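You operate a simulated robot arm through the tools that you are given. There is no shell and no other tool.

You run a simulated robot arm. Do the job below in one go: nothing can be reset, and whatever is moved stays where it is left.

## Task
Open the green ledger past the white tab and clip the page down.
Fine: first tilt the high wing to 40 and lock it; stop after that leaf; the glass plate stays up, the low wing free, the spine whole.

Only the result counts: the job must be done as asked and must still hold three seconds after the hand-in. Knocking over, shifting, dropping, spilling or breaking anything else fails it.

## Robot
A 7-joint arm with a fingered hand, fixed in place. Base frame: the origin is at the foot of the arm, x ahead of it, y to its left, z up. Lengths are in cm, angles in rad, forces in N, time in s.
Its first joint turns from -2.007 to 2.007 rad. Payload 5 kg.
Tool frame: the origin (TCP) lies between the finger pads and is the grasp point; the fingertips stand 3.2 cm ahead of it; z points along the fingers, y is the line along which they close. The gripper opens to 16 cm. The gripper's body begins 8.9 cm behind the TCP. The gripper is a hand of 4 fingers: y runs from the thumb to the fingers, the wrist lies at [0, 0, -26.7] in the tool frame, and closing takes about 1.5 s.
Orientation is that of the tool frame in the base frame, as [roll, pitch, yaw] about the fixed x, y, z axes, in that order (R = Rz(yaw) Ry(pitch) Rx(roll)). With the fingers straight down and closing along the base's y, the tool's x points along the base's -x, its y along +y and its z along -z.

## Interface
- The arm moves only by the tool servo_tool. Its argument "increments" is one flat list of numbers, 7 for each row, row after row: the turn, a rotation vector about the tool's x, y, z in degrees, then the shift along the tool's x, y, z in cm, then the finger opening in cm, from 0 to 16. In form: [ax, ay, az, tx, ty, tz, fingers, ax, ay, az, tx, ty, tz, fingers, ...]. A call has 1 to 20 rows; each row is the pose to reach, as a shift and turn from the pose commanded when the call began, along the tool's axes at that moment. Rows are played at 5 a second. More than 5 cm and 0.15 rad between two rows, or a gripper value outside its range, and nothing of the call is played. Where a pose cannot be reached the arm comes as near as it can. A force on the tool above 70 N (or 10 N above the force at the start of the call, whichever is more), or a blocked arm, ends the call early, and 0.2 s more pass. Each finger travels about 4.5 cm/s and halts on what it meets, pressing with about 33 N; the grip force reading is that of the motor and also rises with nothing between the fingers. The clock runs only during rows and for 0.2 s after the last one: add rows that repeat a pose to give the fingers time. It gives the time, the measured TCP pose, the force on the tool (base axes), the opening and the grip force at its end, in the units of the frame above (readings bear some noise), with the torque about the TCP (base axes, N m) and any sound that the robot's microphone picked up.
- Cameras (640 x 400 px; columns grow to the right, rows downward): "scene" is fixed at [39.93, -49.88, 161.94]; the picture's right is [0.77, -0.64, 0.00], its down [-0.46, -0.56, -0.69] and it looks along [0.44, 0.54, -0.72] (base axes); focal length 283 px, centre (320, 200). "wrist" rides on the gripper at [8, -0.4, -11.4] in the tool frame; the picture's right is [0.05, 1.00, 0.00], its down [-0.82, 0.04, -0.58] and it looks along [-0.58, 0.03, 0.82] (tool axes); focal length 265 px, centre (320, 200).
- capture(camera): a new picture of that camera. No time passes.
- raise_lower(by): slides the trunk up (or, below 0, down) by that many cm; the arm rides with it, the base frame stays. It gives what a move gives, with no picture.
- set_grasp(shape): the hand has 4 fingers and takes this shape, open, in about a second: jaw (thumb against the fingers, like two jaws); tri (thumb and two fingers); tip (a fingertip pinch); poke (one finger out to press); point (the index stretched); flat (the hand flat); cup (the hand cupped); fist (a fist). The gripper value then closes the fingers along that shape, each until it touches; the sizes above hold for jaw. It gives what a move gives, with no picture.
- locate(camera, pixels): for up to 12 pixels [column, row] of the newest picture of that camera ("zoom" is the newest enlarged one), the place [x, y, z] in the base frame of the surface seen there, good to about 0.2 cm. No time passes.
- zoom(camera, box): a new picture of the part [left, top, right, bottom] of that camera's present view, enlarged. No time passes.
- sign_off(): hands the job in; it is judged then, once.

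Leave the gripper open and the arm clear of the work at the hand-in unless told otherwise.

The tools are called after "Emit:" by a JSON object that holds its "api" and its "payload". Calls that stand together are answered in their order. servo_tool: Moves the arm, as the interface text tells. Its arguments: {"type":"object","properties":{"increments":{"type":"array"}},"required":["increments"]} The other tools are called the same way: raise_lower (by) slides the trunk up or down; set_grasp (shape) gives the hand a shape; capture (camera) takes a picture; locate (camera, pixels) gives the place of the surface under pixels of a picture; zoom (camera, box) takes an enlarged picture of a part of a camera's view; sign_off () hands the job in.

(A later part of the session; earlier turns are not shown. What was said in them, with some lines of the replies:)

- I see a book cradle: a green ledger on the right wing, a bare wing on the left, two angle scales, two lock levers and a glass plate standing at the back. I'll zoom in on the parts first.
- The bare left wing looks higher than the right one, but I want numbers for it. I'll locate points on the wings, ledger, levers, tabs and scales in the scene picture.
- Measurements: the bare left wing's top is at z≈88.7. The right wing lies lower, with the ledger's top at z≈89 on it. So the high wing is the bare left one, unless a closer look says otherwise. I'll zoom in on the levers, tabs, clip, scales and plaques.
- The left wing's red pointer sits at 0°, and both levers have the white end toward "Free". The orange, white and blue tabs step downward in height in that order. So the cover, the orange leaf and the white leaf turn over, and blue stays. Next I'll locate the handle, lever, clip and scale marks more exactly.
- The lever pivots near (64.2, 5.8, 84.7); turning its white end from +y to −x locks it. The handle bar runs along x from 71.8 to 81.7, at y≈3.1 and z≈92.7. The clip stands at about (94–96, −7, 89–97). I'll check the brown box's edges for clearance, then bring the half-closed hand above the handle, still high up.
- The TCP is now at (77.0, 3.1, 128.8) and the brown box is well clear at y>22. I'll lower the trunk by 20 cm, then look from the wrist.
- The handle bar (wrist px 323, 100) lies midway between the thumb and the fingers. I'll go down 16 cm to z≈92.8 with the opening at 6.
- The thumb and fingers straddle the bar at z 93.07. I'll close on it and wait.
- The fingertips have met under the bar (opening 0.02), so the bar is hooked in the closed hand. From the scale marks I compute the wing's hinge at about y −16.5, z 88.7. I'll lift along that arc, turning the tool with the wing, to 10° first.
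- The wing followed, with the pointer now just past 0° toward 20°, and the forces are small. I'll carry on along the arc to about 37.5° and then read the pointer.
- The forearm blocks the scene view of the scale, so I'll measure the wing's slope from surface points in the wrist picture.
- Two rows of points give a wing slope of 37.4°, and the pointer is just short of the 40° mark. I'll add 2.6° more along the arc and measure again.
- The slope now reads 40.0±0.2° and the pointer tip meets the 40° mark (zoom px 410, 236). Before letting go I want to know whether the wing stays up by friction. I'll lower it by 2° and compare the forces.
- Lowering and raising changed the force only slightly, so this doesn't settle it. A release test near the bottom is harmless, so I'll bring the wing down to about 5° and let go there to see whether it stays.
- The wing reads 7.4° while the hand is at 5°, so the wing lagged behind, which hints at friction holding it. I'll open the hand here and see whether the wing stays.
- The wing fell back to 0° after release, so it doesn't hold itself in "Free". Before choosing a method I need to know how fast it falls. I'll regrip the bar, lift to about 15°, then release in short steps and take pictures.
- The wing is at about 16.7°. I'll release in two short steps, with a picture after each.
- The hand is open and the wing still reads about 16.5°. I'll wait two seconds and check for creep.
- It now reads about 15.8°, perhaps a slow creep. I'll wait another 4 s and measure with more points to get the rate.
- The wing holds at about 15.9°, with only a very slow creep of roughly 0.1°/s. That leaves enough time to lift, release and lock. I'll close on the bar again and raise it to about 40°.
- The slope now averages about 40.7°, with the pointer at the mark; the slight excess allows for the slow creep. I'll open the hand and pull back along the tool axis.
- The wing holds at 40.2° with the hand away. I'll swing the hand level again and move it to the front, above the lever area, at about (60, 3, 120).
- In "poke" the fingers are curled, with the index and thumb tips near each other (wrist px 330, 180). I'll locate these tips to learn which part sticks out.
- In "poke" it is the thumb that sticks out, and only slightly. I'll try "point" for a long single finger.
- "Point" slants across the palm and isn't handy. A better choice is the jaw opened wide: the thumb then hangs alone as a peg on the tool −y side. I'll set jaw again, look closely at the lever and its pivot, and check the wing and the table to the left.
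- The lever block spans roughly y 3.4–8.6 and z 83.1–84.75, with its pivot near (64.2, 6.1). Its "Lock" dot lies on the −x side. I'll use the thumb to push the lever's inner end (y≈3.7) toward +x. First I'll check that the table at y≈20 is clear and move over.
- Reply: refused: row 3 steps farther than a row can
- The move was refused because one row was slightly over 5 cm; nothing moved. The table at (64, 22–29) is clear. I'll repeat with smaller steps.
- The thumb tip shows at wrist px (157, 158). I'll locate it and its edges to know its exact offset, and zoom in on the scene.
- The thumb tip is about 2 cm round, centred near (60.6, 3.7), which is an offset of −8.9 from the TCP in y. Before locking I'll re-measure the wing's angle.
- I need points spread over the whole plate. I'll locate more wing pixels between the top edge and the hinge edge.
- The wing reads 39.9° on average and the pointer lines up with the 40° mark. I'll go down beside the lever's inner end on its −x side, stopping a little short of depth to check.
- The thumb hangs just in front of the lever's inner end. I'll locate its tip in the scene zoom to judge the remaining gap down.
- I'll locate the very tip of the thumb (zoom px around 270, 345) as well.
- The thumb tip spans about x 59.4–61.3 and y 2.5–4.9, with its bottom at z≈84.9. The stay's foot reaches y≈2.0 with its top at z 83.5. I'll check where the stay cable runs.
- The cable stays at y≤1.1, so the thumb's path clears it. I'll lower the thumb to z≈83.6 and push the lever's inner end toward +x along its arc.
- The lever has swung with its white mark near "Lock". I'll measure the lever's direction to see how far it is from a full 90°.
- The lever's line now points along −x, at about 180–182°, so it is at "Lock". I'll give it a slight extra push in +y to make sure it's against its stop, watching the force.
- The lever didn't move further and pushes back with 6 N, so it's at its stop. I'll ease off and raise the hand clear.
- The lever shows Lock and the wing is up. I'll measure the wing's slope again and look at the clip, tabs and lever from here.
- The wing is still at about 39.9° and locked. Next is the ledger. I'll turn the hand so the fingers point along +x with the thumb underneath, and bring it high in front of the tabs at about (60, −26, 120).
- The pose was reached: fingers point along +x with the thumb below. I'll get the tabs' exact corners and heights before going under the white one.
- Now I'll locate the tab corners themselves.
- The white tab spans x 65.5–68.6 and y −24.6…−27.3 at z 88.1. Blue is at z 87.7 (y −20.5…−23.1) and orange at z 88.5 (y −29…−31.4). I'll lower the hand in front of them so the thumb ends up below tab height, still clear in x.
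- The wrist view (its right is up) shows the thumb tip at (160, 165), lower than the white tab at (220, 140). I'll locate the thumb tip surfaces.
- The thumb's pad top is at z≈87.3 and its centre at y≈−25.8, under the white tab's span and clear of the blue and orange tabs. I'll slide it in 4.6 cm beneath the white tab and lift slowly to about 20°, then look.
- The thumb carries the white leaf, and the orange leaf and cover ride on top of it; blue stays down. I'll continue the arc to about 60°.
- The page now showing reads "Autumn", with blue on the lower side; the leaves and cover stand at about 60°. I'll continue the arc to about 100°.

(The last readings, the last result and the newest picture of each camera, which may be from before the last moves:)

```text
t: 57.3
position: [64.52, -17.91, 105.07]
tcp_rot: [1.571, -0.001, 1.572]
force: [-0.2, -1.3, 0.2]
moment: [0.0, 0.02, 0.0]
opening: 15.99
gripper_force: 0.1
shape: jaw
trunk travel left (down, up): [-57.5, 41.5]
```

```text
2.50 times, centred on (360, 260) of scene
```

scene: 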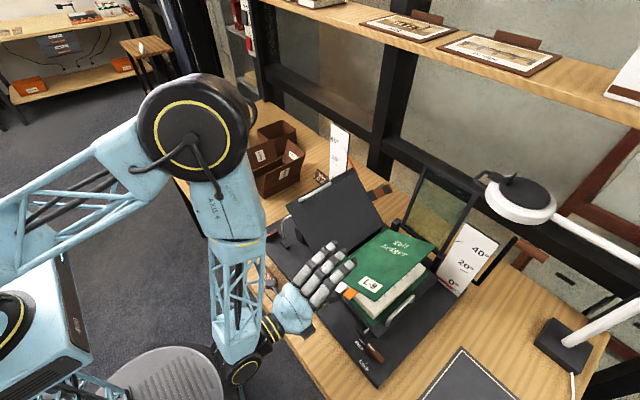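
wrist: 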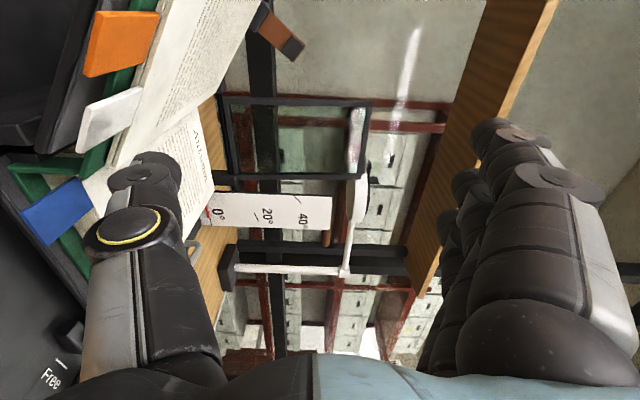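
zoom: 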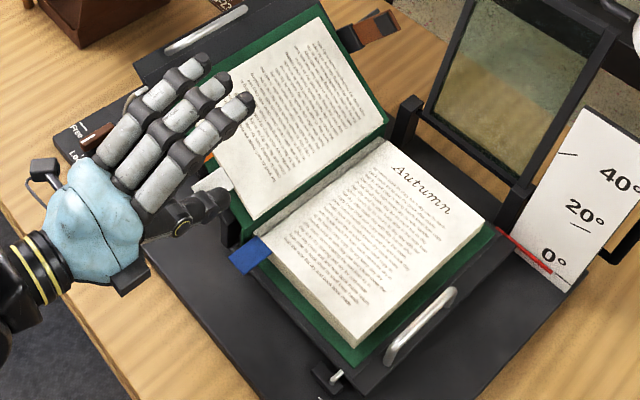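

The leaves and cover have fallen over onto the left wing; the white and orange tabs are left and blue is still right. I'll pull the hand back 4.5 cm, raise it and inspect.

Emit:
{"api": "servo_tool", "payload": {"increments": [0, 0, 0, 0, 0, -2.5, 16, 0, 0, 0, 0, 0, -4.8, 16, 0, 0, 0, 0, 4, -5, 16, 0, 0, 0, 0, 8, -5, 16, 0, 0, 0, 0, 12, -5, 16, 0, 0, 0, 0, 16, -5, 16, 0, 0, 0, -4, 18, -5, 16, 0, 0, 0, -8, 18, -5, 16]}}

Emit:
{"api": "capture", "payload": {"camera": "scene"}}

Emit:
{"api": "zoom", "payload": {"camera": "scene", "box": [270, 160, 450, 320]}}

```text
t: 59.1
position: [59.47, -25.84, 123.38]
tcp_rot: [1.57, -0.002, 1.571]
force: [0.7, 0.0, 0.2]
moment: [-0.04, -0.01, 0.01]
opening: 15.99
gripper_force: 0.1
shape: jaw
out of reach, approached as far as the arm can: row 3, 4, 5, 6, 7
trunk travel left (down, up): [-57.5, 41.5]
```

```text
taken
```

scene: 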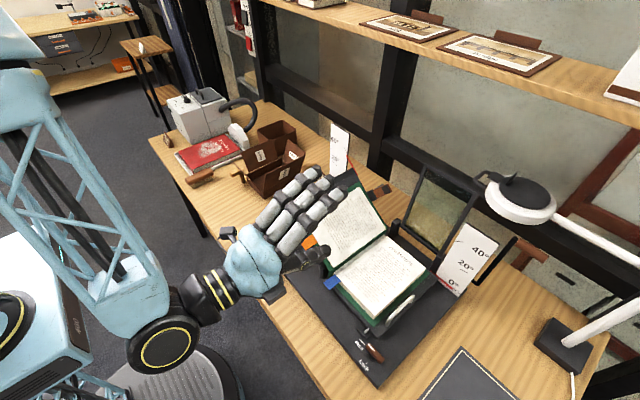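

```text
2.50 times, centred on (360, 240) of scene
```

zoom: 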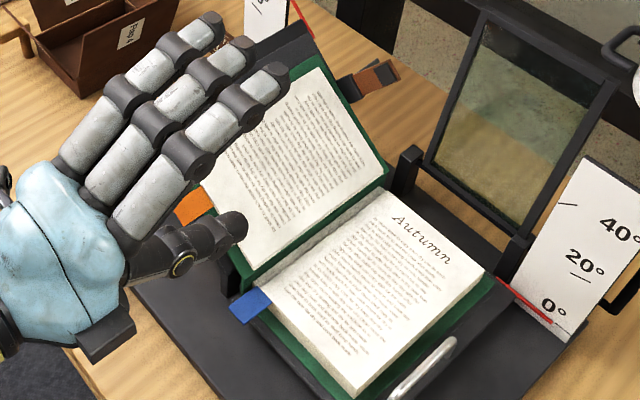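

The ledger lies open with "Autumn" at right and blue below it. Next is the clip at the wing's back edge. I'll locate the clip, the glass plate's frame and the left page edges to plan the reach.

Emit:
{"api": "locate", "payload": {"camera": "zoom", "pixels": [[345, 85], [355, 92], [365, 82], [380, 72], [395, 75], [350, 75], [385, 165], [350, 100], [430, 165], [482, 15], [410, 155], [325, 75]]}}

Emit:
{"api": "zoom", "payload": {"camera": "scene", "box": [350, 165, 420, 225]}}

Emit:
{"api": "locate", "payload": {"camera": "zoom", "pixels": [[205, 170], [240, 200], [260, 165], [300, 160], [330, 140], [355, 130], [345, 165], [265, 130], [230, 170], [215, 140], [310, 130], [270, 195]]}}

```text
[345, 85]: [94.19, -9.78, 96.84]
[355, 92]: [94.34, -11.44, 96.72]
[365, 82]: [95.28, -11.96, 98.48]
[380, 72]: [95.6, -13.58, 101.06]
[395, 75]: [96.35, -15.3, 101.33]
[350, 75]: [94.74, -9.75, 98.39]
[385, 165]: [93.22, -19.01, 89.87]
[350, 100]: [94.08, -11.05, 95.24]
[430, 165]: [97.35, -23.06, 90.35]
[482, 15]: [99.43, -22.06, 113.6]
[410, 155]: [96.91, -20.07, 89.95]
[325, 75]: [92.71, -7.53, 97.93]
```

```text
6.67 times, centred on (385, 195) of scene
```

zoom: 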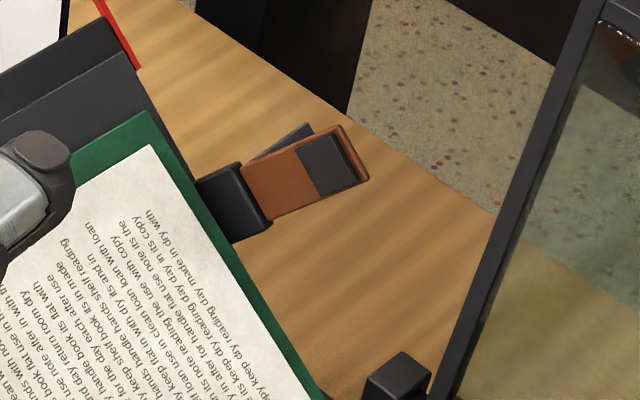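

```text
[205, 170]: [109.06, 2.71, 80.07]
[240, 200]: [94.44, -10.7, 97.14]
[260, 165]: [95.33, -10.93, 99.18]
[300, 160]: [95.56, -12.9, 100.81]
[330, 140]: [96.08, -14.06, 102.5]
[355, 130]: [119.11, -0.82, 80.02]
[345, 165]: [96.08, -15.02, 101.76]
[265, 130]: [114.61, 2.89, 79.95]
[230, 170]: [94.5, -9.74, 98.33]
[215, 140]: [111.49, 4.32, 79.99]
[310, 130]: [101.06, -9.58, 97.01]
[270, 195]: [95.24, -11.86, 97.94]
```

Behind the upright leather strap there's a grey plate (zoom px 300, 132). I'll locate several points on it to find out whether it is part of the clip.

Emit:
{"api": "zoom", "payload": {"camera": "scene", "box": [372, 178, 408, 205]}}

Emit:
{"api": "locate", "payload": {"camera": "zoom", "pixels": [[175, 95], [190, 85], [150, 100], [205, 80], [140, 112], [260, 90], [300, 110], [250, 150], [200, 170], [150, 150], [90, 160], [110, 120]]}}

```text
14.81 times, centred on (390, 192) of scene
```

zoom: 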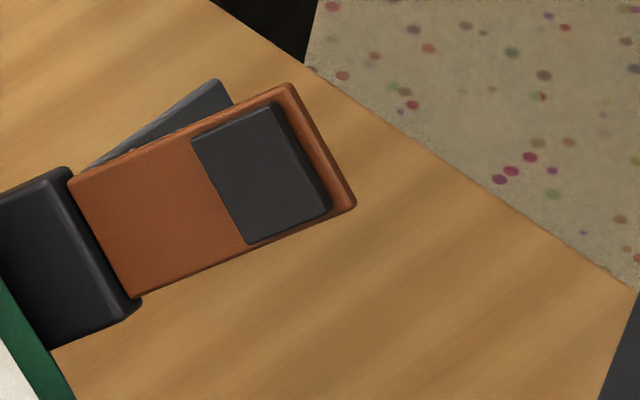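

```text
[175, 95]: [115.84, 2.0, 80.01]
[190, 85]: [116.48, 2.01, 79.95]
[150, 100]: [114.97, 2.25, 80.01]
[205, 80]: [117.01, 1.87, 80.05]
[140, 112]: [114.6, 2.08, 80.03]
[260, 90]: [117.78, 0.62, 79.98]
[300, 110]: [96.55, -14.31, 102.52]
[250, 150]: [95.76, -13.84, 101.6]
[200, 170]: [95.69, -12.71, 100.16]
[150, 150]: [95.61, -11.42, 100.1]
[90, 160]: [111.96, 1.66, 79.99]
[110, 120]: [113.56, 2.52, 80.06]
```

Those points missed the plate. I'll try pixels right on it.

Emit:
{"api": "locate", "payload": {"camera": "zoom", "pixels": [[150, 133], [180, 117], [205, 100], [215, 92], [125, 150], [222, 100], [70, 195], [30, 200], [110, 300], [125, 295], [290, 90], [350, 200]]}}

```text
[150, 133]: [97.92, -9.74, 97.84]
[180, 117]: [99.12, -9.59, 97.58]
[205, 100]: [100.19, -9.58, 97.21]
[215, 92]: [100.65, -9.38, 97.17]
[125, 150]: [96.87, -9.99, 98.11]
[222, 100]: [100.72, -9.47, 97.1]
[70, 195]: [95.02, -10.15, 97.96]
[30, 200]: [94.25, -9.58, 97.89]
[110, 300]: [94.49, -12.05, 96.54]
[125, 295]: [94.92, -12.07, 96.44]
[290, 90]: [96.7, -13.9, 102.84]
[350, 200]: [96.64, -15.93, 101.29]
```

The grey plate is the clip's tail: it runs back from the base to x≈100.7 at about 90° to the strap. So folding the strap toward −x closes the clip onto the page. I'll come down with the thumb behind the strap. First I'll check where the lamp and shelf are.

Emit:
{"api": "locate", "payload": {"camera": "scene", "pixels": [[515, 205], [490, 190], [505, 185], [400, 35], [500, 70], [350, 5], [575, 225], [425, 170], [480, 190], [330, 125]]}}

Emit:
{"api": "servo_tool", "payload": {"increments": [4.33, 4.33, -4.33, 0.74, 0.25, 0.34, 16, 8.66, 8.66, -8.66, 1.48, 0.5, 0.68, 16, 12.99, 12.99, -12.99, 2.2, 0.75, 1.0, 15, 17.32, 17.32, -17.32, 2.95, 1.0, 1.4, 14, 21.65, 21.65, -21.65, 3.7, 1.25, 1.7, 13, 25.98, 25.98, -25.98, 4.4, 1.5, 2.0, 12, 30.31, 30.31, -30.31, 5.2, 1.75, 2.4, 12, 34.64, 34.64, -34.64, 5.9, 2.0, 2.7, 12, 38.97, 38.97, -38.97, 6.7, 2.25, 3.1, 12, 43.3, 43.3, -43.3, 7.4, 2.5, 3.4, 12, 47.63, 47.63, -47.63, 8.1, 2.75, 3.7, 12, 51.96, 51.96, -51.96, 8.9, 3.0, 4.1, 12, 56.29, 56.29, -56.29, 9.6, 3.25, 4.4, 12, 60.62, 60.62, -60.62, 10.4, 3.5, 4.8, 12, 64.95, 64.95, -64.95, 11.1, 3.75, 5.1, 12, 69.28, 69.28, -69.28, 11.8, 4.0, 5.5, 12]}}

Emit:
{"api": "capture", "payload": {"camera": "wrist"}}

Emit:
{"api": "capture", "payload": {"camera": "scene"}}

```text
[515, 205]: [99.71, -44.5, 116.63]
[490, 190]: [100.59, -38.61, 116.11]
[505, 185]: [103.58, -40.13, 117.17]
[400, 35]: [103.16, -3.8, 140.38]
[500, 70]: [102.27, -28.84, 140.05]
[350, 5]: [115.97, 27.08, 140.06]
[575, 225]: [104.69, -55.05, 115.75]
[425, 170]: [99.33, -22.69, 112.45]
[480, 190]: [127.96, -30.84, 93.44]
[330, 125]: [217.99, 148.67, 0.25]
```

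```text
t: 62.5
position: [65.03, -13.84, 127.0]
tcp_rot: [-3.139, -0.001, -3.139]
force: [0.8, 0.5, -1.0]
moment: [0.0, 0.0, 0.02]
opening: 12.01
gripper_force: 0.0
shape: jaw
trunk travel left (down, up): [-57.5, 41.5]
```

```text
taken
```

wrist: 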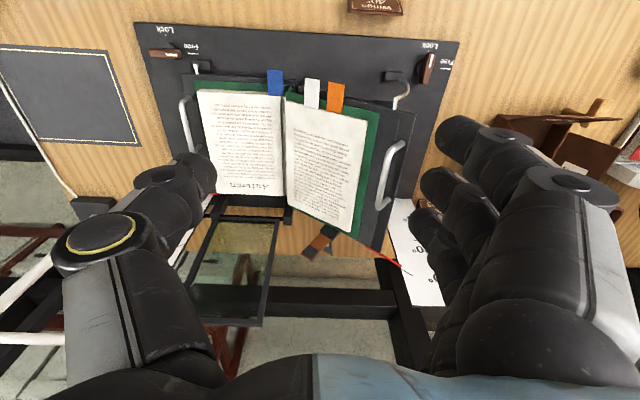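

```text
taken
```

scene: 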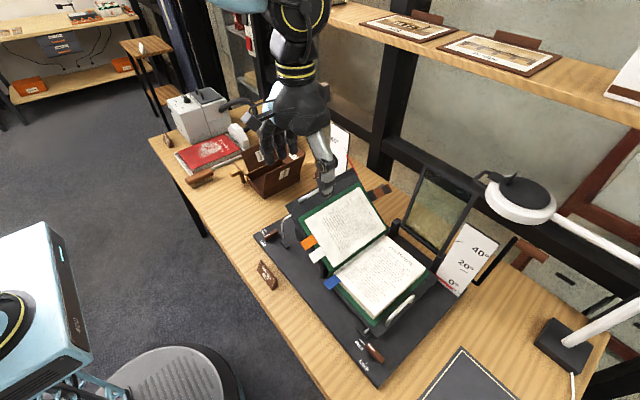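

A shelf hangs above at z≈140 with x≥~100, so I need its front edge for clearance. I'll locate that before going further back.

Emit:
{"api": "locate", "payload": {"camera": "scene", "pixels": [[400, 50], [400, 55], [430, 68], [430, 75], [500, 98], [500, 105], [560, 120], [380, 40], [450, 78], [340, 28]]}}

Emit:
{"api": "zoom", "payload": {"camera": "wrist", "box": [250, 40, 450, 290]}}

```text
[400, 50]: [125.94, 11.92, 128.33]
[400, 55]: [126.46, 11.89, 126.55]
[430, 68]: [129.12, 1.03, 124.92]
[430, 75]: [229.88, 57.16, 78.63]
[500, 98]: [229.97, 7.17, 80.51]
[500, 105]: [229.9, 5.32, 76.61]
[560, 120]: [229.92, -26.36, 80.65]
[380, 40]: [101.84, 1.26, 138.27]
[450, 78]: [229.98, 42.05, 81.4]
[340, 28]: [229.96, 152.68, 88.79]
```

```text
1.60 times, centred on (350, 165) of wrist
```

zoom: 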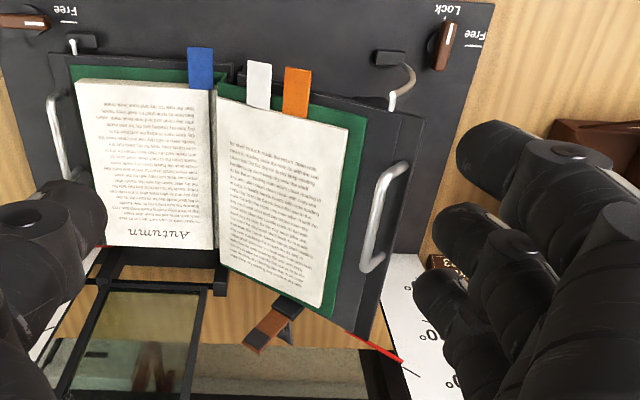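

The shelf's front edge is at x≈101.8, z≥138, which leaves room. I'll rotate the hand −90° about its axis so the thumb is on the far side, and move over toward (92, −13.65, 118).

Emit:
{"api": "servo_tool", "payload": {"increments": [0, 0, -7.5, -2.25, 0, 0.78, 12, 0, 0, -15, -4.5, 0, 1.56, 12, 0, 0, -22.5, -6.75, 0, 2.34, 12, 0, 0, -30, -9, 0, 3.12, 12, 0, 0, -37.5, -11.25, 0, 3.9, 12, 0, 0, -45, -13.5, 0, 4.68, 12, 0, 0, -52.5, -15.75, 0.1, 5.46, 12, 0, 0, -60, -18, 0.1, 6.24, 12, 0, 0, -67.5, -20.25, 0.2, 7.02, 12, 0, 0, -75, -22.5, 0.2, 7.8, 12, 0, 0, -82.5, -24.75, 0.2, 8.58, 12, 0, 0, -90, -27, 0.2, 9.0, 12, 0, 0, -90, -27, 0.2, 9.0, 12]}}

Emit:
{"api": "capture", "payload": {"camera": "wrist"}}

Emit:
{"api": "capture", "payload": {"camera": "scene"}}

```text
t: 65.3
position: [91.95, -13.64, 118.2]
tcp_rot: [-3.141, 0.0, -1.57]
force: [0.0, 0.2, -0.2]
moment: [-0.01, 0.01, -0.03]
opening: 12.03
gripper_force: 0.0
shape: jaw
trunk travel left (down, up): [-57.5, 41.5]
```

```text
taken
```

wrist: 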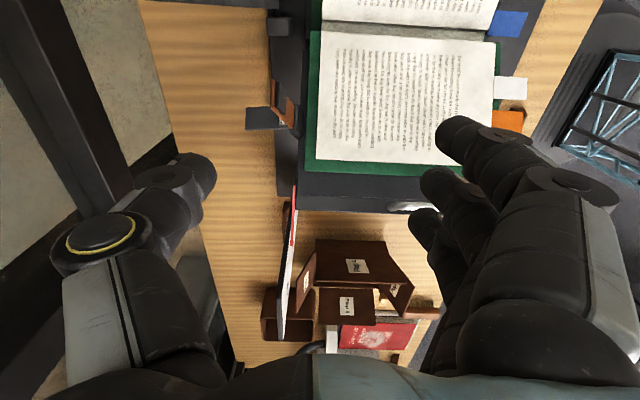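

```text
taken
```

scene: 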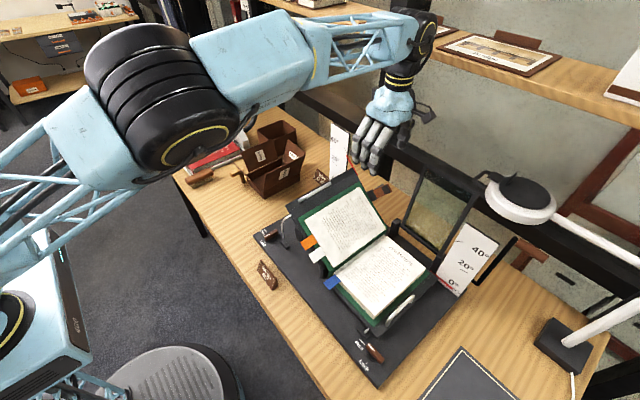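

Good: the thumb is on the far (+x) side. In the wrist view the clip shows at (280, 110), with its tail at (260, 118). I'll zoom in and locate the strap's back side and the thumb tip.

Emit:
{"api": "zoom", "payload": {"camera": "wrist", "box": [150, 50, 350, 210]}}

Emit:
{"api": "locate", "payload": {"camera": "zoom", "pixels": [[310, 220], [360, 200], [395, 185], [415, 150], [395, 100], [430, 190], [445, 200], [460, 250], [400, 130], [200, 360], [195, 400], [160, 350]]}}

```text
2.50 times, centred on (250, 130) of wrist
```

zoom: 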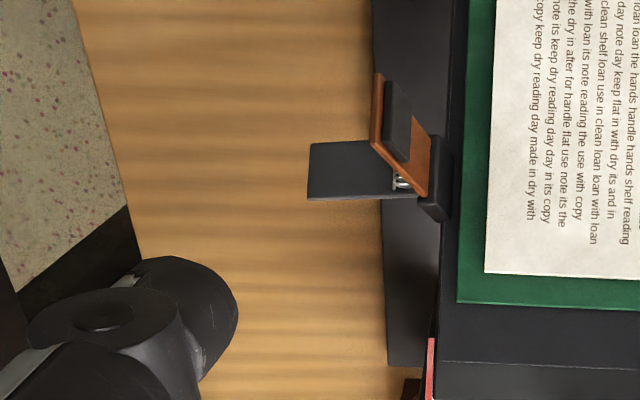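

```text
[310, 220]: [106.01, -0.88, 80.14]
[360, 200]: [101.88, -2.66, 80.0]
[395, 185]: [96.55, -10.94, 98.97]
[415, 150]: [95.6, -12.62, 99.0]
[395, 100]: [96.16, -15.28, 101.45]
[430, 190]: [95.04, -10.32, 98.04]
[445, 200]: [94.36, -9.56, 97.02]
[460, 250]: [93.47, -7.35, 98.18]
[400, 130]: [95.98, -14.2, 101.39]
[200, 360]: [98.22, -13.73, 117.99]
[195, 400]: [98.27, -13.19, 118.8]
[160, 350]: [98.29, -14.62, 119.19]
```

The clip has a coil spring at its hinge (zoom px 400, 182). I'll get the strap's back edge so the thumb comes down behind it.

Emit:
{"api": "locate", "payload": {"camera": "zoom", "pixels": [[376, 85], [374, 110], [372, 138], [380, 78], [390, 155], [410, 170], [404, 182], [340, 170], [315, 190], [312, 150], [380, 190], [360, 150]]}}

```text
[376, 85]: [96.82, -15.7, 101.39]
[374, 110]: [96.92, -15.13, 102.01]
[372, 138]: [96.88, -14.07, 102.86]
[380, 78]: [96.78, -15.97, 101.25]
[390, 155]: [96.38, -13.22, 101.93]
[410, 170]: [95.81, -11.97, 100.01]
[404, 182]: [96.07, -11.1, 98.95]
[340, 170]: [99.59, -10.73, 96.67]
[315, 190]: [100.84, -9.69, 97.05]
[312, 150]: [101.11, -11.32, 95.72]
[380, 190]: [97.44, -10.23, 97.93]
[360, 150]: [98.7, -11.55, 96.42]
```

The strap's tip is at (96.85, −15, 102.1) and the thumb pad is at x≈98.2, so there's about 1 cm of room behind it. I'll go down 15 cm and check.

Emit:
{"api": "servo_tool", "payload": {"increments": [0, 0, 0, 0, 0, 4, 12, 0, 0, 0, 0, 0, 8, 12, 0, 0, 0, 0, 0, 11, 12, 0, 0, 0, 0, 0, 13.5, 12, 0, 0, 0, 0, 0, 15, 12, 0, 0, 0, 0, 0, 15, 12]}}

Emit:
{"api": "capture", "payload": {"camera": "wrist"}}

Emit:
{"api": "zoom", "payload": {"camera": "scene", "box": [340, 120, 460, 240]}}

```text
t: 66.7
position: [92.24, -13.82, 102.75]
tcp_rot: [3.141, 0.0, -1.57]
force: [0.1, -0.4, 0.0]
moment: [0.02, 0.0, 0.01]
opening: 12.04
gripper_force: 0.1
shape: jaw
trunk travel left (down, up): [-57.5, 41.5]
```

```text
taken
```

wrist: 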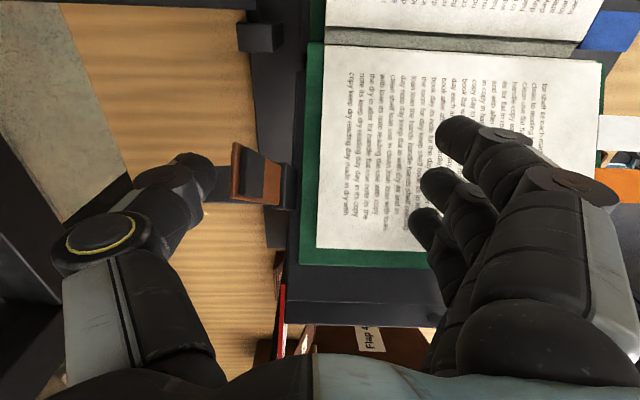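

```text
3.33 times, centred on (400, 180) of scene
```

zoom: 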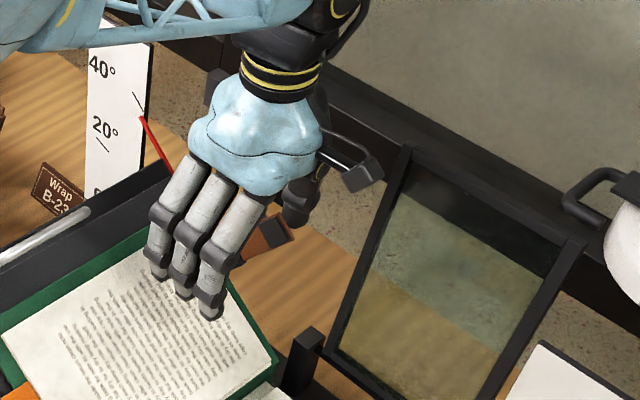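

The thumb (wrist px 195, 170) is behind the strap's edge (px 235, 170) with a gap between. I'll locate both to confirm heights.

Emit:
{"api": "locate", "payload": {"camera": "wrist", "pixels": [[190, 157], [205, 170], [195, 175], [210, 190], [234, 150], [234, 185], [250, 170], [232, 200], [265, 180], [285, 180], [300, 180], [330, 180]]}}

Emit:
{"api": "zoom", "payload": {"camera": "wrist", "box": [140, 110, 320, 250]}}

```text
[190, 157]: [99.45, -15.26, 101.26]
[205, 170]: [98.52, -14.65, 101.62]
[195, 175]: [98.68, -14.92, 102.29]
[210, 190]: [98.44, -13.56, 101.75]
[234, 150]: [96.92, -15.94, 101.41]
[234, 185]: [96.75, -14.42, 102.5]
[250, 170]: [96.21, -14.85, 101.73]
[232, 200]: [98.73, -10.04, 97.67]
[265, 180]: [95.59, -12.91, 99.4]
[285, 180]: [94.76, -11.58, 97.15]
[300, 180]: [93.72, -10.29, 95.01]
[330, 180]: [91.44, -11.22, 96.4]
```

```text
2.86 times, centred on (230, 180) of wrist
```

zoom: 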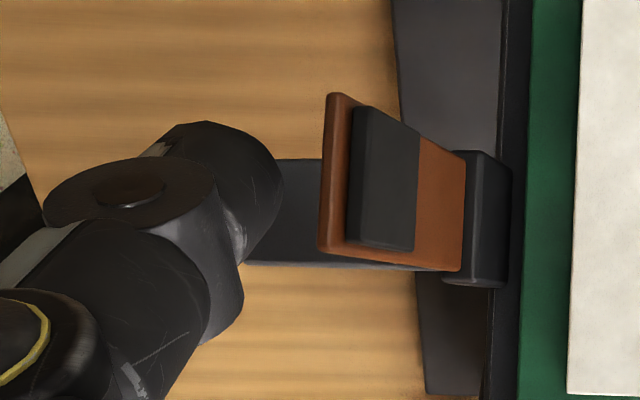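

The thumb's inner face is at x≈98.45, level with the strap's upper half, whose back is at about x 97.1. I'll sweep the thumb toward −x along the strap's arc to fold it past upright, to about 40°.

Emit:
{"api": "servo_tool", "payload": {"increments": [0, 0, 0, 0, 0.9, 0, 12, 0, 0, 0, 0, 1.7, 0, 12, 0, 0, 0, 0.05, 2.3, -0.1, 12, 0, 0, 0, 0.1, 2.8, -0.2, 12, 0, 0, 0, 0.2, 3.7, -0.25, 12, 0, 0, 0, 0.25, 4.6, -0.3, 12, 0, 0, 0, 0.12, 5.5, -0.15, 12, 0, 0, 0, 0, 6.3, 0, 12, 0, 0, 0, 0, 6.3, 0, 12]}}

Emit:
{"api": "capture", "payload": {"camera": "wrist"}}

Emit:
{"api": "zoom", "payload": {"camera": "wrist", "box": [140, 80, 340, 250]}}

```text
t: 68.7
position: [85.79, -13.98, 103.02]
tcp_rot: [3.141, 0.001, -1.571]
force: [-0.3, 0.6, -1.0]
moment: [0.01, -0.04, -0.05]
opening: 12.02
gripper_force: 0.1
shape: jaw
trunk travel left (down, up): [-57.5, 41.5]
```

```text
taken
```

wrist: 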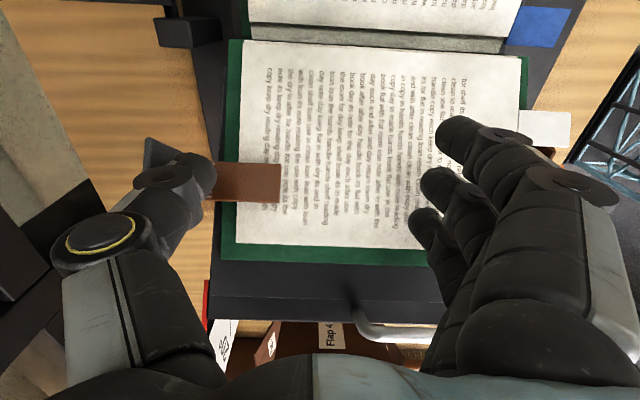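

```text
2.35 times, centred on (240, 165) of wrist
```

zoom: 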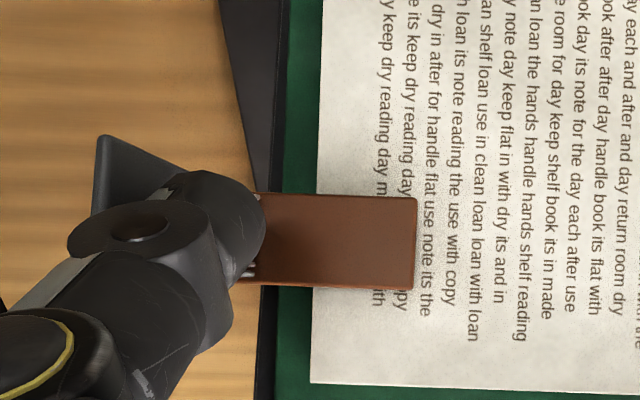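

The strap has folded over onto the page by itself, and its tail now stands up. I'll measure the strap against the page surface to see whether it is fully down.

Emit:
{"api": "locate", "payload": {"camera": "wrist", "pixels": [[230, 183], [255, 183], [275, 183], [278, 168], [278, 200], [300, 183], [320, 183], [290, 150], [290, 215], [250, 215], [155, 150], [232, 170]]}}

Emit:
{"api": "zoom", "payload": {"camera": "scene", "box": [340, 150, 430, 230]}}

```text
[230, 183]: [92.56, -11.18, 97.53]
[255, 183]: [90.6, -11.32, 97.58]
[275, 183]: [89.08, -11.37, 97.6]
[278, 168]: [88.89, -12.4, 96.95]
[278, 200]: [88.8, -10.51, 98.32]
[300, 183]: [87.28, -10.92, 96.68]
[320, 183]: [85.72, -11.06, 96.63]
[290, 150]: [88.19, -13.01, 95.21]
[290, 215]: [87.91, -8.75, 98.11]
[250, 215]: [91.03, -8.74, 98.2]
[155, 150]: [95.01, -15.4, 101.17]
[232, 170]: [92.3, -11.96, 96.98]
```

```text
5.00 times, centred on (385, 190) of scene
```

zoom: 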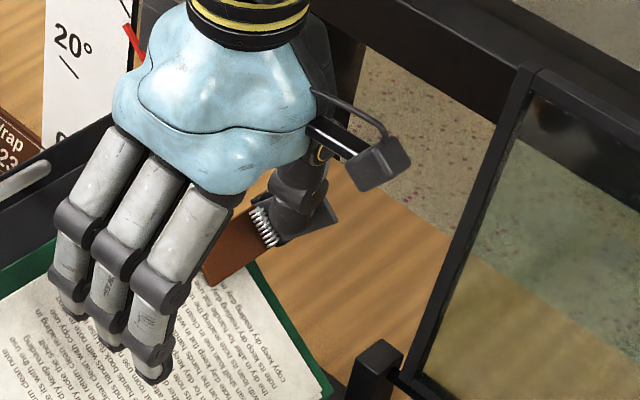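

The strap lies flat and parallel to the page: its top is at n≈3.4 cm and the page at n≈2.5 cm, measured square to the wing. That leaves just the strap and pad thickness between them, so the clip is down. I'll ease the thumb off toward −x and go straight up.

Emit:
{"api": "servo_tool", "payload": {"increments": [0, 0, 0, 0, 0.5, -0.3, 12, 0, 0, 0, 0, 1.0, -0.8, 12, 0, 0, 0, 0, 1.2, -3, 12, 0, 0, 0, 0, 1.2, -7, 12, 0, 0, 0, 0, 1.2, -11.5, 12, 0, 0, 0, 0, 1.2, -16, 12, 0, 0, 0, 0, 1.2, -20, 12]}}

Emit:
{"api": "capture", "payload": {"camera": "wrist"}}

Emit:
{"api": "capture", "payload": {"camera": "scene"}}

```text
t: 70.3
position: [84.44, -13.87, 123.39]
tcp_rot: [-3.141, 0.0, -1.571]
force: [-0.6, 0.2, -0.1]
moment: [-0.02, 0.0, 0.0]
opening: 12.01
gripper_force: 0.0
shape: jaw
trunk travel left (down, up): [-57.5, 41.5]
```

```text
taken
```

wrist: 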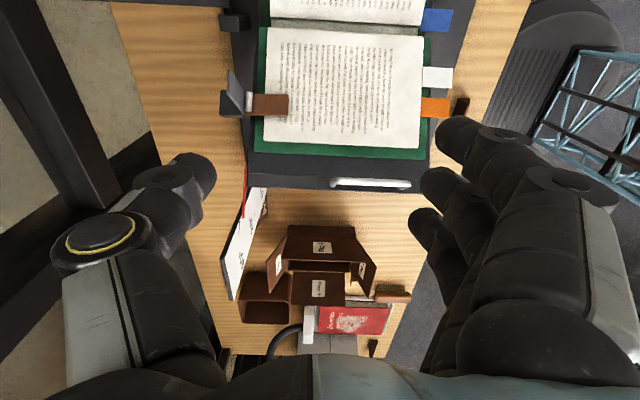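

```text
taken
```

scene: 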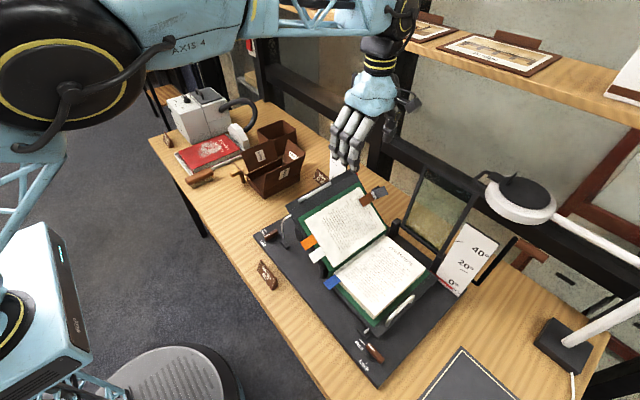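

The clip is closed on the left page, with its tail standing up. I'll draw the arm back and up, clear of the work, open the hand fully, then check everything.

Emit:
{"api": "servo_tool", "payload": {"increments": [0, 0, 0, 0, 3, -2, 12, 0, 0, 0, 0, 7, -4, 13, 0, 0, 0, 0, 11, -6, 14, 0, 0, 0, 0, 15, -8, 15, 0, 0, 0, 0, 19, -9, 16, 0, 0, 0, -4, 22, -10, 16, 0, 0, 0, -8, 25, -10, 16, 0, 0, 0, -12, 27, -10, 16, 0, 0, 0, -16, 28, -10, 16, 0, 0, 0, -20, 28, -10, 16]}}

Emit:
{"api": "capture", "payload": {"camera": "scene"}}

Emit:
{"api": "zoom", "payload": {"camera": "scene", "box": [250, 160, 450, 340]}}

Emit:
{"api": "locate", "payload": {"camera": "zoom", "pixels": [[185, 100], [285, 85], [170, 130], [250, 225], [215, 105], [275, 180], [250, 80], [310, 155], [200, 120], [240, 210], [300, 70], [150, 125]]}}

```text
refused: row 6 steps farther than a row can; nothing moved
```

```text
taken
```

scene: 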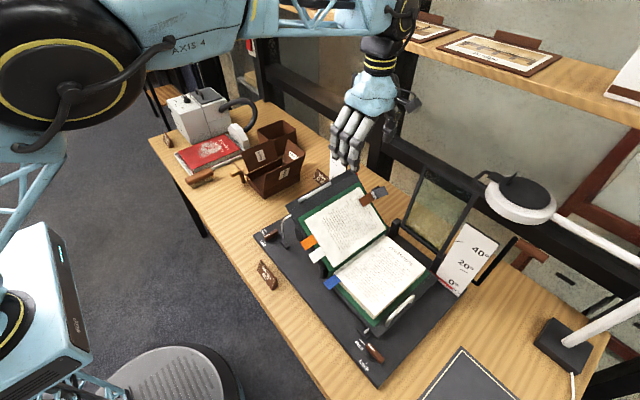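

```text
2.22 times, centred on (350, 250) of scene
```

zoom: 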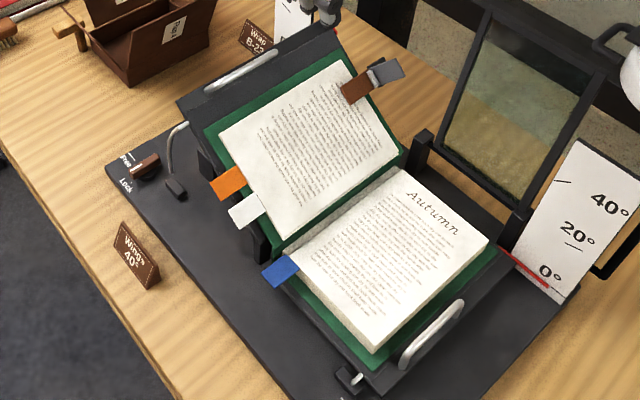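

```text
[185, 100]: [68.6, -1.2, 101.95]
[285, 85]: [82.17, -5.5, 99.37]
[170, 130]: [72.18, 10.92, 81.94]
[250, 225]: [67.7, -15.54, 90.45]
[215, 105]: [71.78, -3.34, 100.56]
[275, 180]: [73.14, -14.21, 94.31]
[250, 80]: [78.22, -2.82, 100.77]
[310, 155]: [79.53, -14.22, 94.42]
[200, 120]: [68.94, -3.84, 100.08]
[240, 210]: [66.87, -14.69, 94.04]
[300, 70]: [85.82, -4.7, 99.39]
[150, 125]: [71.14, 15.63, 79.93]
```

The move was refused because a row was too long, so nothing moved. The picture looks right: orange and white at left under the clip, blue and "Autumn" at right, the glass up. I'll retreat with shorter steps.

Emit:
{"api": "servo_tool", "payload": {"increments": [0, 0, 0, 0, 3, -2, 12, 0, 0, 0, 0, 7, -4, 13, 0, 0, 0, 0, 11, -6, 14, 0, 0, 0, 0, 15, -7, 15, 0, 0, 0, -1, 18, -8, 16, 0, 0, 0, -4, 21, -8, 16, 0, 0, 0, -7, 24, -8, 16, 0, 0, 0, -11, 26, -8, 16, 0, 0, 0, -15, 27, -8, 16, 0, 0, 0, -19, 27, -8, 16, 0, 0, 0, -19, 27, -8, 16]}}

Emit:
{"api": "capture", "payload": {"camera": "scene"}}

Emit:
{"api": "zoom", "payload": {"camera": "scene", "box": [310, 115, 390, 215]}}

Emit:
{"api": "zoom", "payload": {"camera": "scene", "box": [240, 160, 460, 390]}}

```text
t: 72.7
position: [57.27, 4.92, 131.34]
tcp_rot: [-3.142, 0.0, -1.57]
force: [-1.5, -0.5, 0.0]
moment: [-0.02, 0.01, -0.05]
opening: 16.0
gripper_force: 0.0
shape: jaw
trunk travel left (down, up): [-57.5, 41.5]
```

```text
taken
```

scene: 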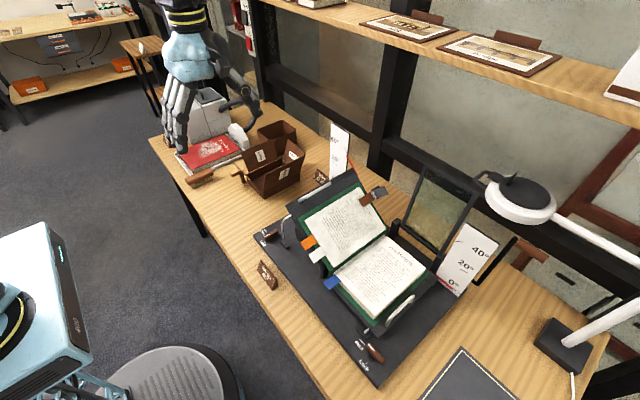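

```text
4.00 times, centred on (350, 165) of scene
```

zoom: 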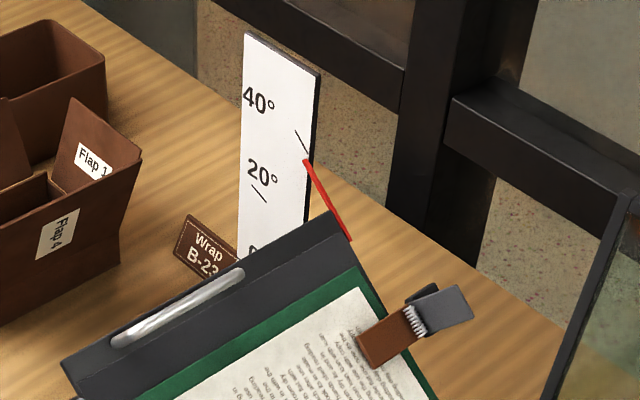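

```text
1.74 times, centred on (350, 275) of scene
```

zoom: 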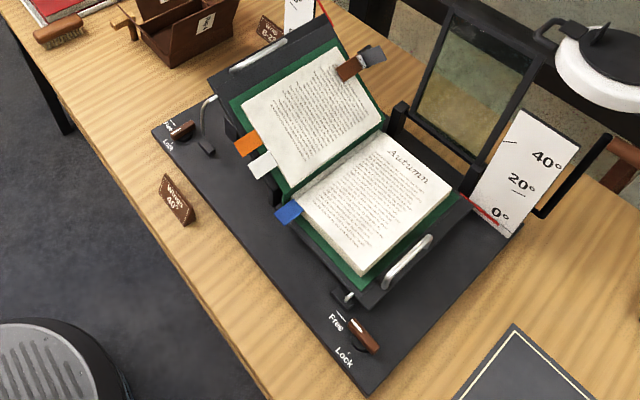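

The hand is back and open. I'll make the same zoom on the pointer as before the page was turned, to compare the wing's angle, and zoom in on the left lever.

Emit:
{"api": "zoom", "payload": {"camera": "scene", "box": [320, 120, 360, 180]}}

Emit:
{"api": "locate", "payload": {"camera": "zoom", "pixels": [[368, 240], [430, 355], [400, 300], [345, 187], [366, 220], [380, 340], [340, 370]]}}

Emit:
{"api": "zoom", "payload": {"camera": "scene", "box": [252, 222, 292, 247]}}

Emit:
{"api": "zoom", "payload": {"camera": "scene", "box": [280, 160, 400, 300]}}

Emit:
{"api": "locate", "payload": {"camera": "zoom", "pixels": [[170, 130], [240, 250], [260, 100], [320, 190], [220, 130], [280, 215], [190, 170], [245, 260], [110, 125], [250, 60], [105, 145], [180, 95]]}}

```text
6.67 times, centred on (340, 150) of scene
```

zoom: 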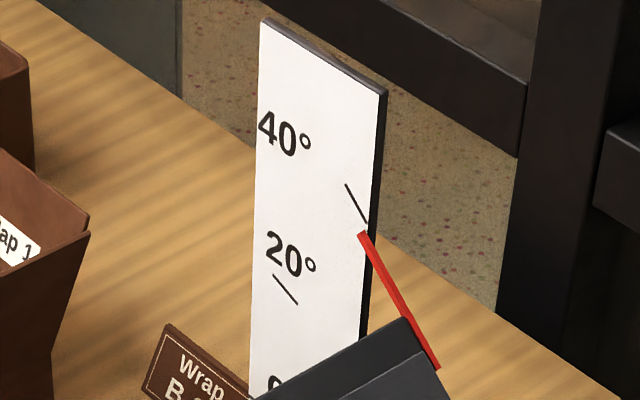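

```text
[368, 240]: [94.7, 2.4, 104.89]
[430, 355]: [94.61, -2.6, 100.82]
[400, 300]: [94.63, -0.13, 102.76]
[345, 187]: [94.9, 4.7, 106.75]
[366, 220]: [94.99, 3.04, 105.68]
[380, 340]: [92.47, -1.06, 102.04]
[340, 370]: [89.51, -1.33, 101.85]
```

```text
16.00 times, centred on (272, 234) of scene
```

zoom: 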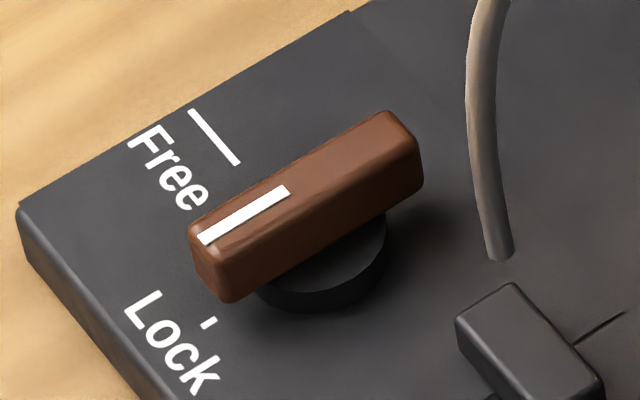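

```text
2.86 times, centred on (340, 230) of scene
```

zoom: 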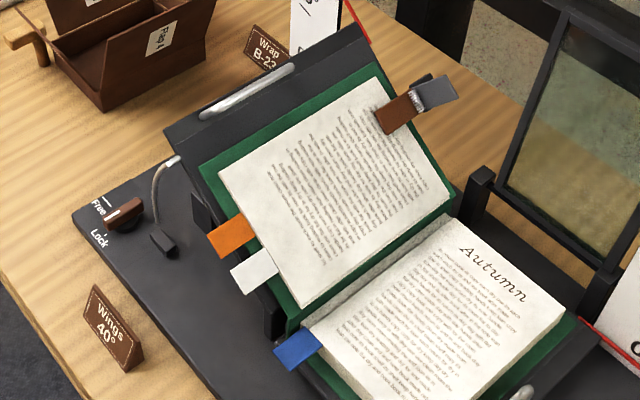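

```text
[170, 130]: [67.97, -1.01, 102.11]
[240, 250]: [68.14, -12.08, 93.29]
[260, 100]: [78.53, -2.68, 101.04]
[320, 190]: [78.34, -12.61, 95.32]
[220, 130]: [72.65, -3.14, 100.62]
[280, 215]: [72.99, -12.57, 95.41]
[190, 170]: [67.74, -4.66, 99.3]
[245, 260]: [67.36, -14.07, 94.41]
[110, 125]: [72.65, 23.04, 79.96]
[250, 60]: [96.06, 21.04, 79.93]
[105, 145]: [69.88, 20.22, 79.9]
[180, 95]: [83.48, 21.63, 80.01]
```

The pointer tip in this zoom is at (362, 236), against (365, 232) before the ledger was opened, which is about half a degree lower. I'll wait 4 s and compare again to make sure the lock isn't slipping.

Emit:
{"api": "servo_tool", "payload": {"increments": [0, 0, 0, 0, 0, 0, 16, 0, 0, 0, 0, 0, 0, 16, 0, 0, 0, 0, 0, 0, 16, 0, 0, 0, 0, 0, 0, 16, 0, 0, 0, 0, 0, 0, 16, 0, 0, 0, 0, 0, 0, 16, 0, 0, 0, 0, 0, 0, 16, 0, 0, 0, 0, 0, 0, 16, 0, 0, 0, 0, 0, 0, 16, 0, 0, 0, 0, 0, 0, 16, 0, 0, 0, 0, 0, 0, 16, 0, 0, 0, 0, 0, 0, 16, 0, 0, 0, 0, 0, 0, 16, 0, 0, 0, 0, 0, 0, 16, 0, 0, 0, 0, 0, 0, 16, 0, 0, 0, 0, 0, 0, 16, 0, 0, 0, 0, 0, 0, 16, 0, 0, 0, 0, 0, 0, 16, 0, 0, 0, 0, 0, 0, 16, 0, 0, 0, 0, 0, 0, 16]}}

Emit:
{"api": "zoom", "payload": {"camera": "scene", "box": [320, 120, 360, 180]}}

Emit:
{"api": "zoom", "payload": {"camera": "scene", "box": [330, 135, 350, 150]}}

Emit:
{"api": "zoom", "payload": {"camera": "scene", "box": [280, 160, 400, 300]}}

Emit:
{"api": "locate", "payload": {"camera": "zoom", "pixels": [[178, 128], [230, 108], [280, 82], [330, 52], [188, 140], [240, 115], [290, 90], [345, 60], [170, 125], [220, 100], [270, 72], [320, 42]]}}

```text
t: 76.9
position: [57.36, 5.01, 131.46]
tcp_rot: [3.141, -0.001, -1.57]
force: [1.0, -0.5, -0.5]
moment: [-0.02, -0.01, -0.01]
opening: 15.99
gripper_force: 0.0
shape: jaw
trunk travel left (down, up): [-57.5, 41.5]
```

```text
6.67 times, centred on (340, 150) of scene
```

zoom: 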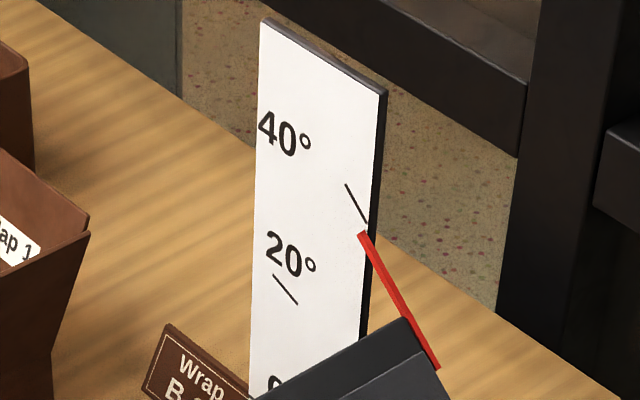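

```text
16.00 times, centred on (340, 142) of scene
```

zoom: 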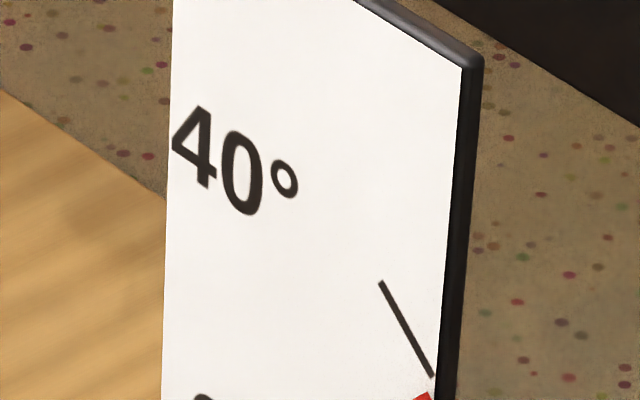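

```text
2.86 times, centred on (340, 230) of scene
```

zoom: 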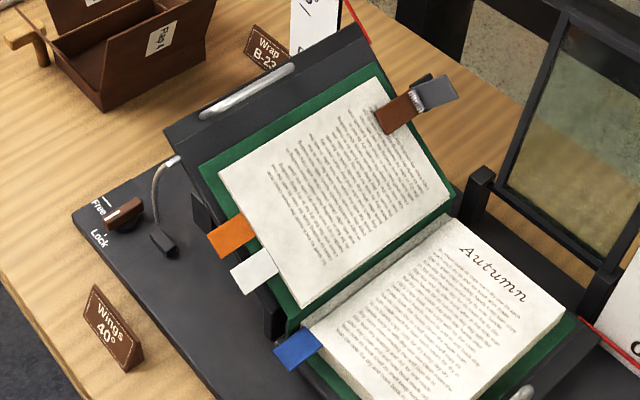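

```text
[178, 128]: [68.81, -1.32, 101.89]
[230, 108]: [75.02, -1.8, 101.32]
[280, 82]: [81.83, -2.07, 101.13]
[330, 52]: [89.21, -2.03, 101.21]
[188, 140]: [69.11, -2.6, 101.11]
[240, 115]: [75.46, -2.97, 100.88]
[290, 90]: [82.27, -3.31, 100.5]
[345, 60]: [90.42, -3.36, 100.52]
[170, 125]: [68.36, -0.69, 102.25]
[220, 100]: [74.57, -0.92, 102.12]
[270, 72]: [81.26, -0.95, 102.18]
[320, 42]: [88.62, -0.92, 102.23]
```

After 4 s the pointer hasn't moved, so the wing is stable at about 39.5° with the lever on Lock.

- **Ledger:** the cover, orange leaf and white leaf lie on the high wing under the closed clip. Blue and the "Autumn" page are on the low wing.
- **Low wing:** its pointer is at 0° and its lever is at Free.
- **Rest of the bench:** the glass plate stands up and nothing else has moved.
- **Arm:** the hand is open and clear of the work.

I'm handing the job in.

Emit:
{"api": "sign_off", "payload": {}}

```text
The job is handed in.
```

The job is handed in: the green ledger is open past the white tab and the left page is clipped down. I haven't seen the verdict.

- **High wing:** it is locked with its lever at the stop. I tilted it to 40°. It now reads about 39.5°, having settled by roughly half a degree once the ledger's weight came onto it. It did not move further in a 4 s wait.
- **Ledger:** the cover, the orange leaf and the white leaf lie on the high wing. The blue tab and the "Autumn" page are still on the low wing, so I stopped after the white leaf. I saw no sign of damage to the spine.
- **Clip:** the strap lies flat on the left page, and its pad is in contact with it.
- **Left as they were:** the glass plate is up, the low wing is at 0° with its lever on Free, and nothing else on the bench has moved.
- **Arm:** the hand is open and clear of the work.

The high wing did not stay up on my first release: from about 7° it dropped back to flat. I tested it again near 16°, where it held, before lifting it to 40° and locking it.
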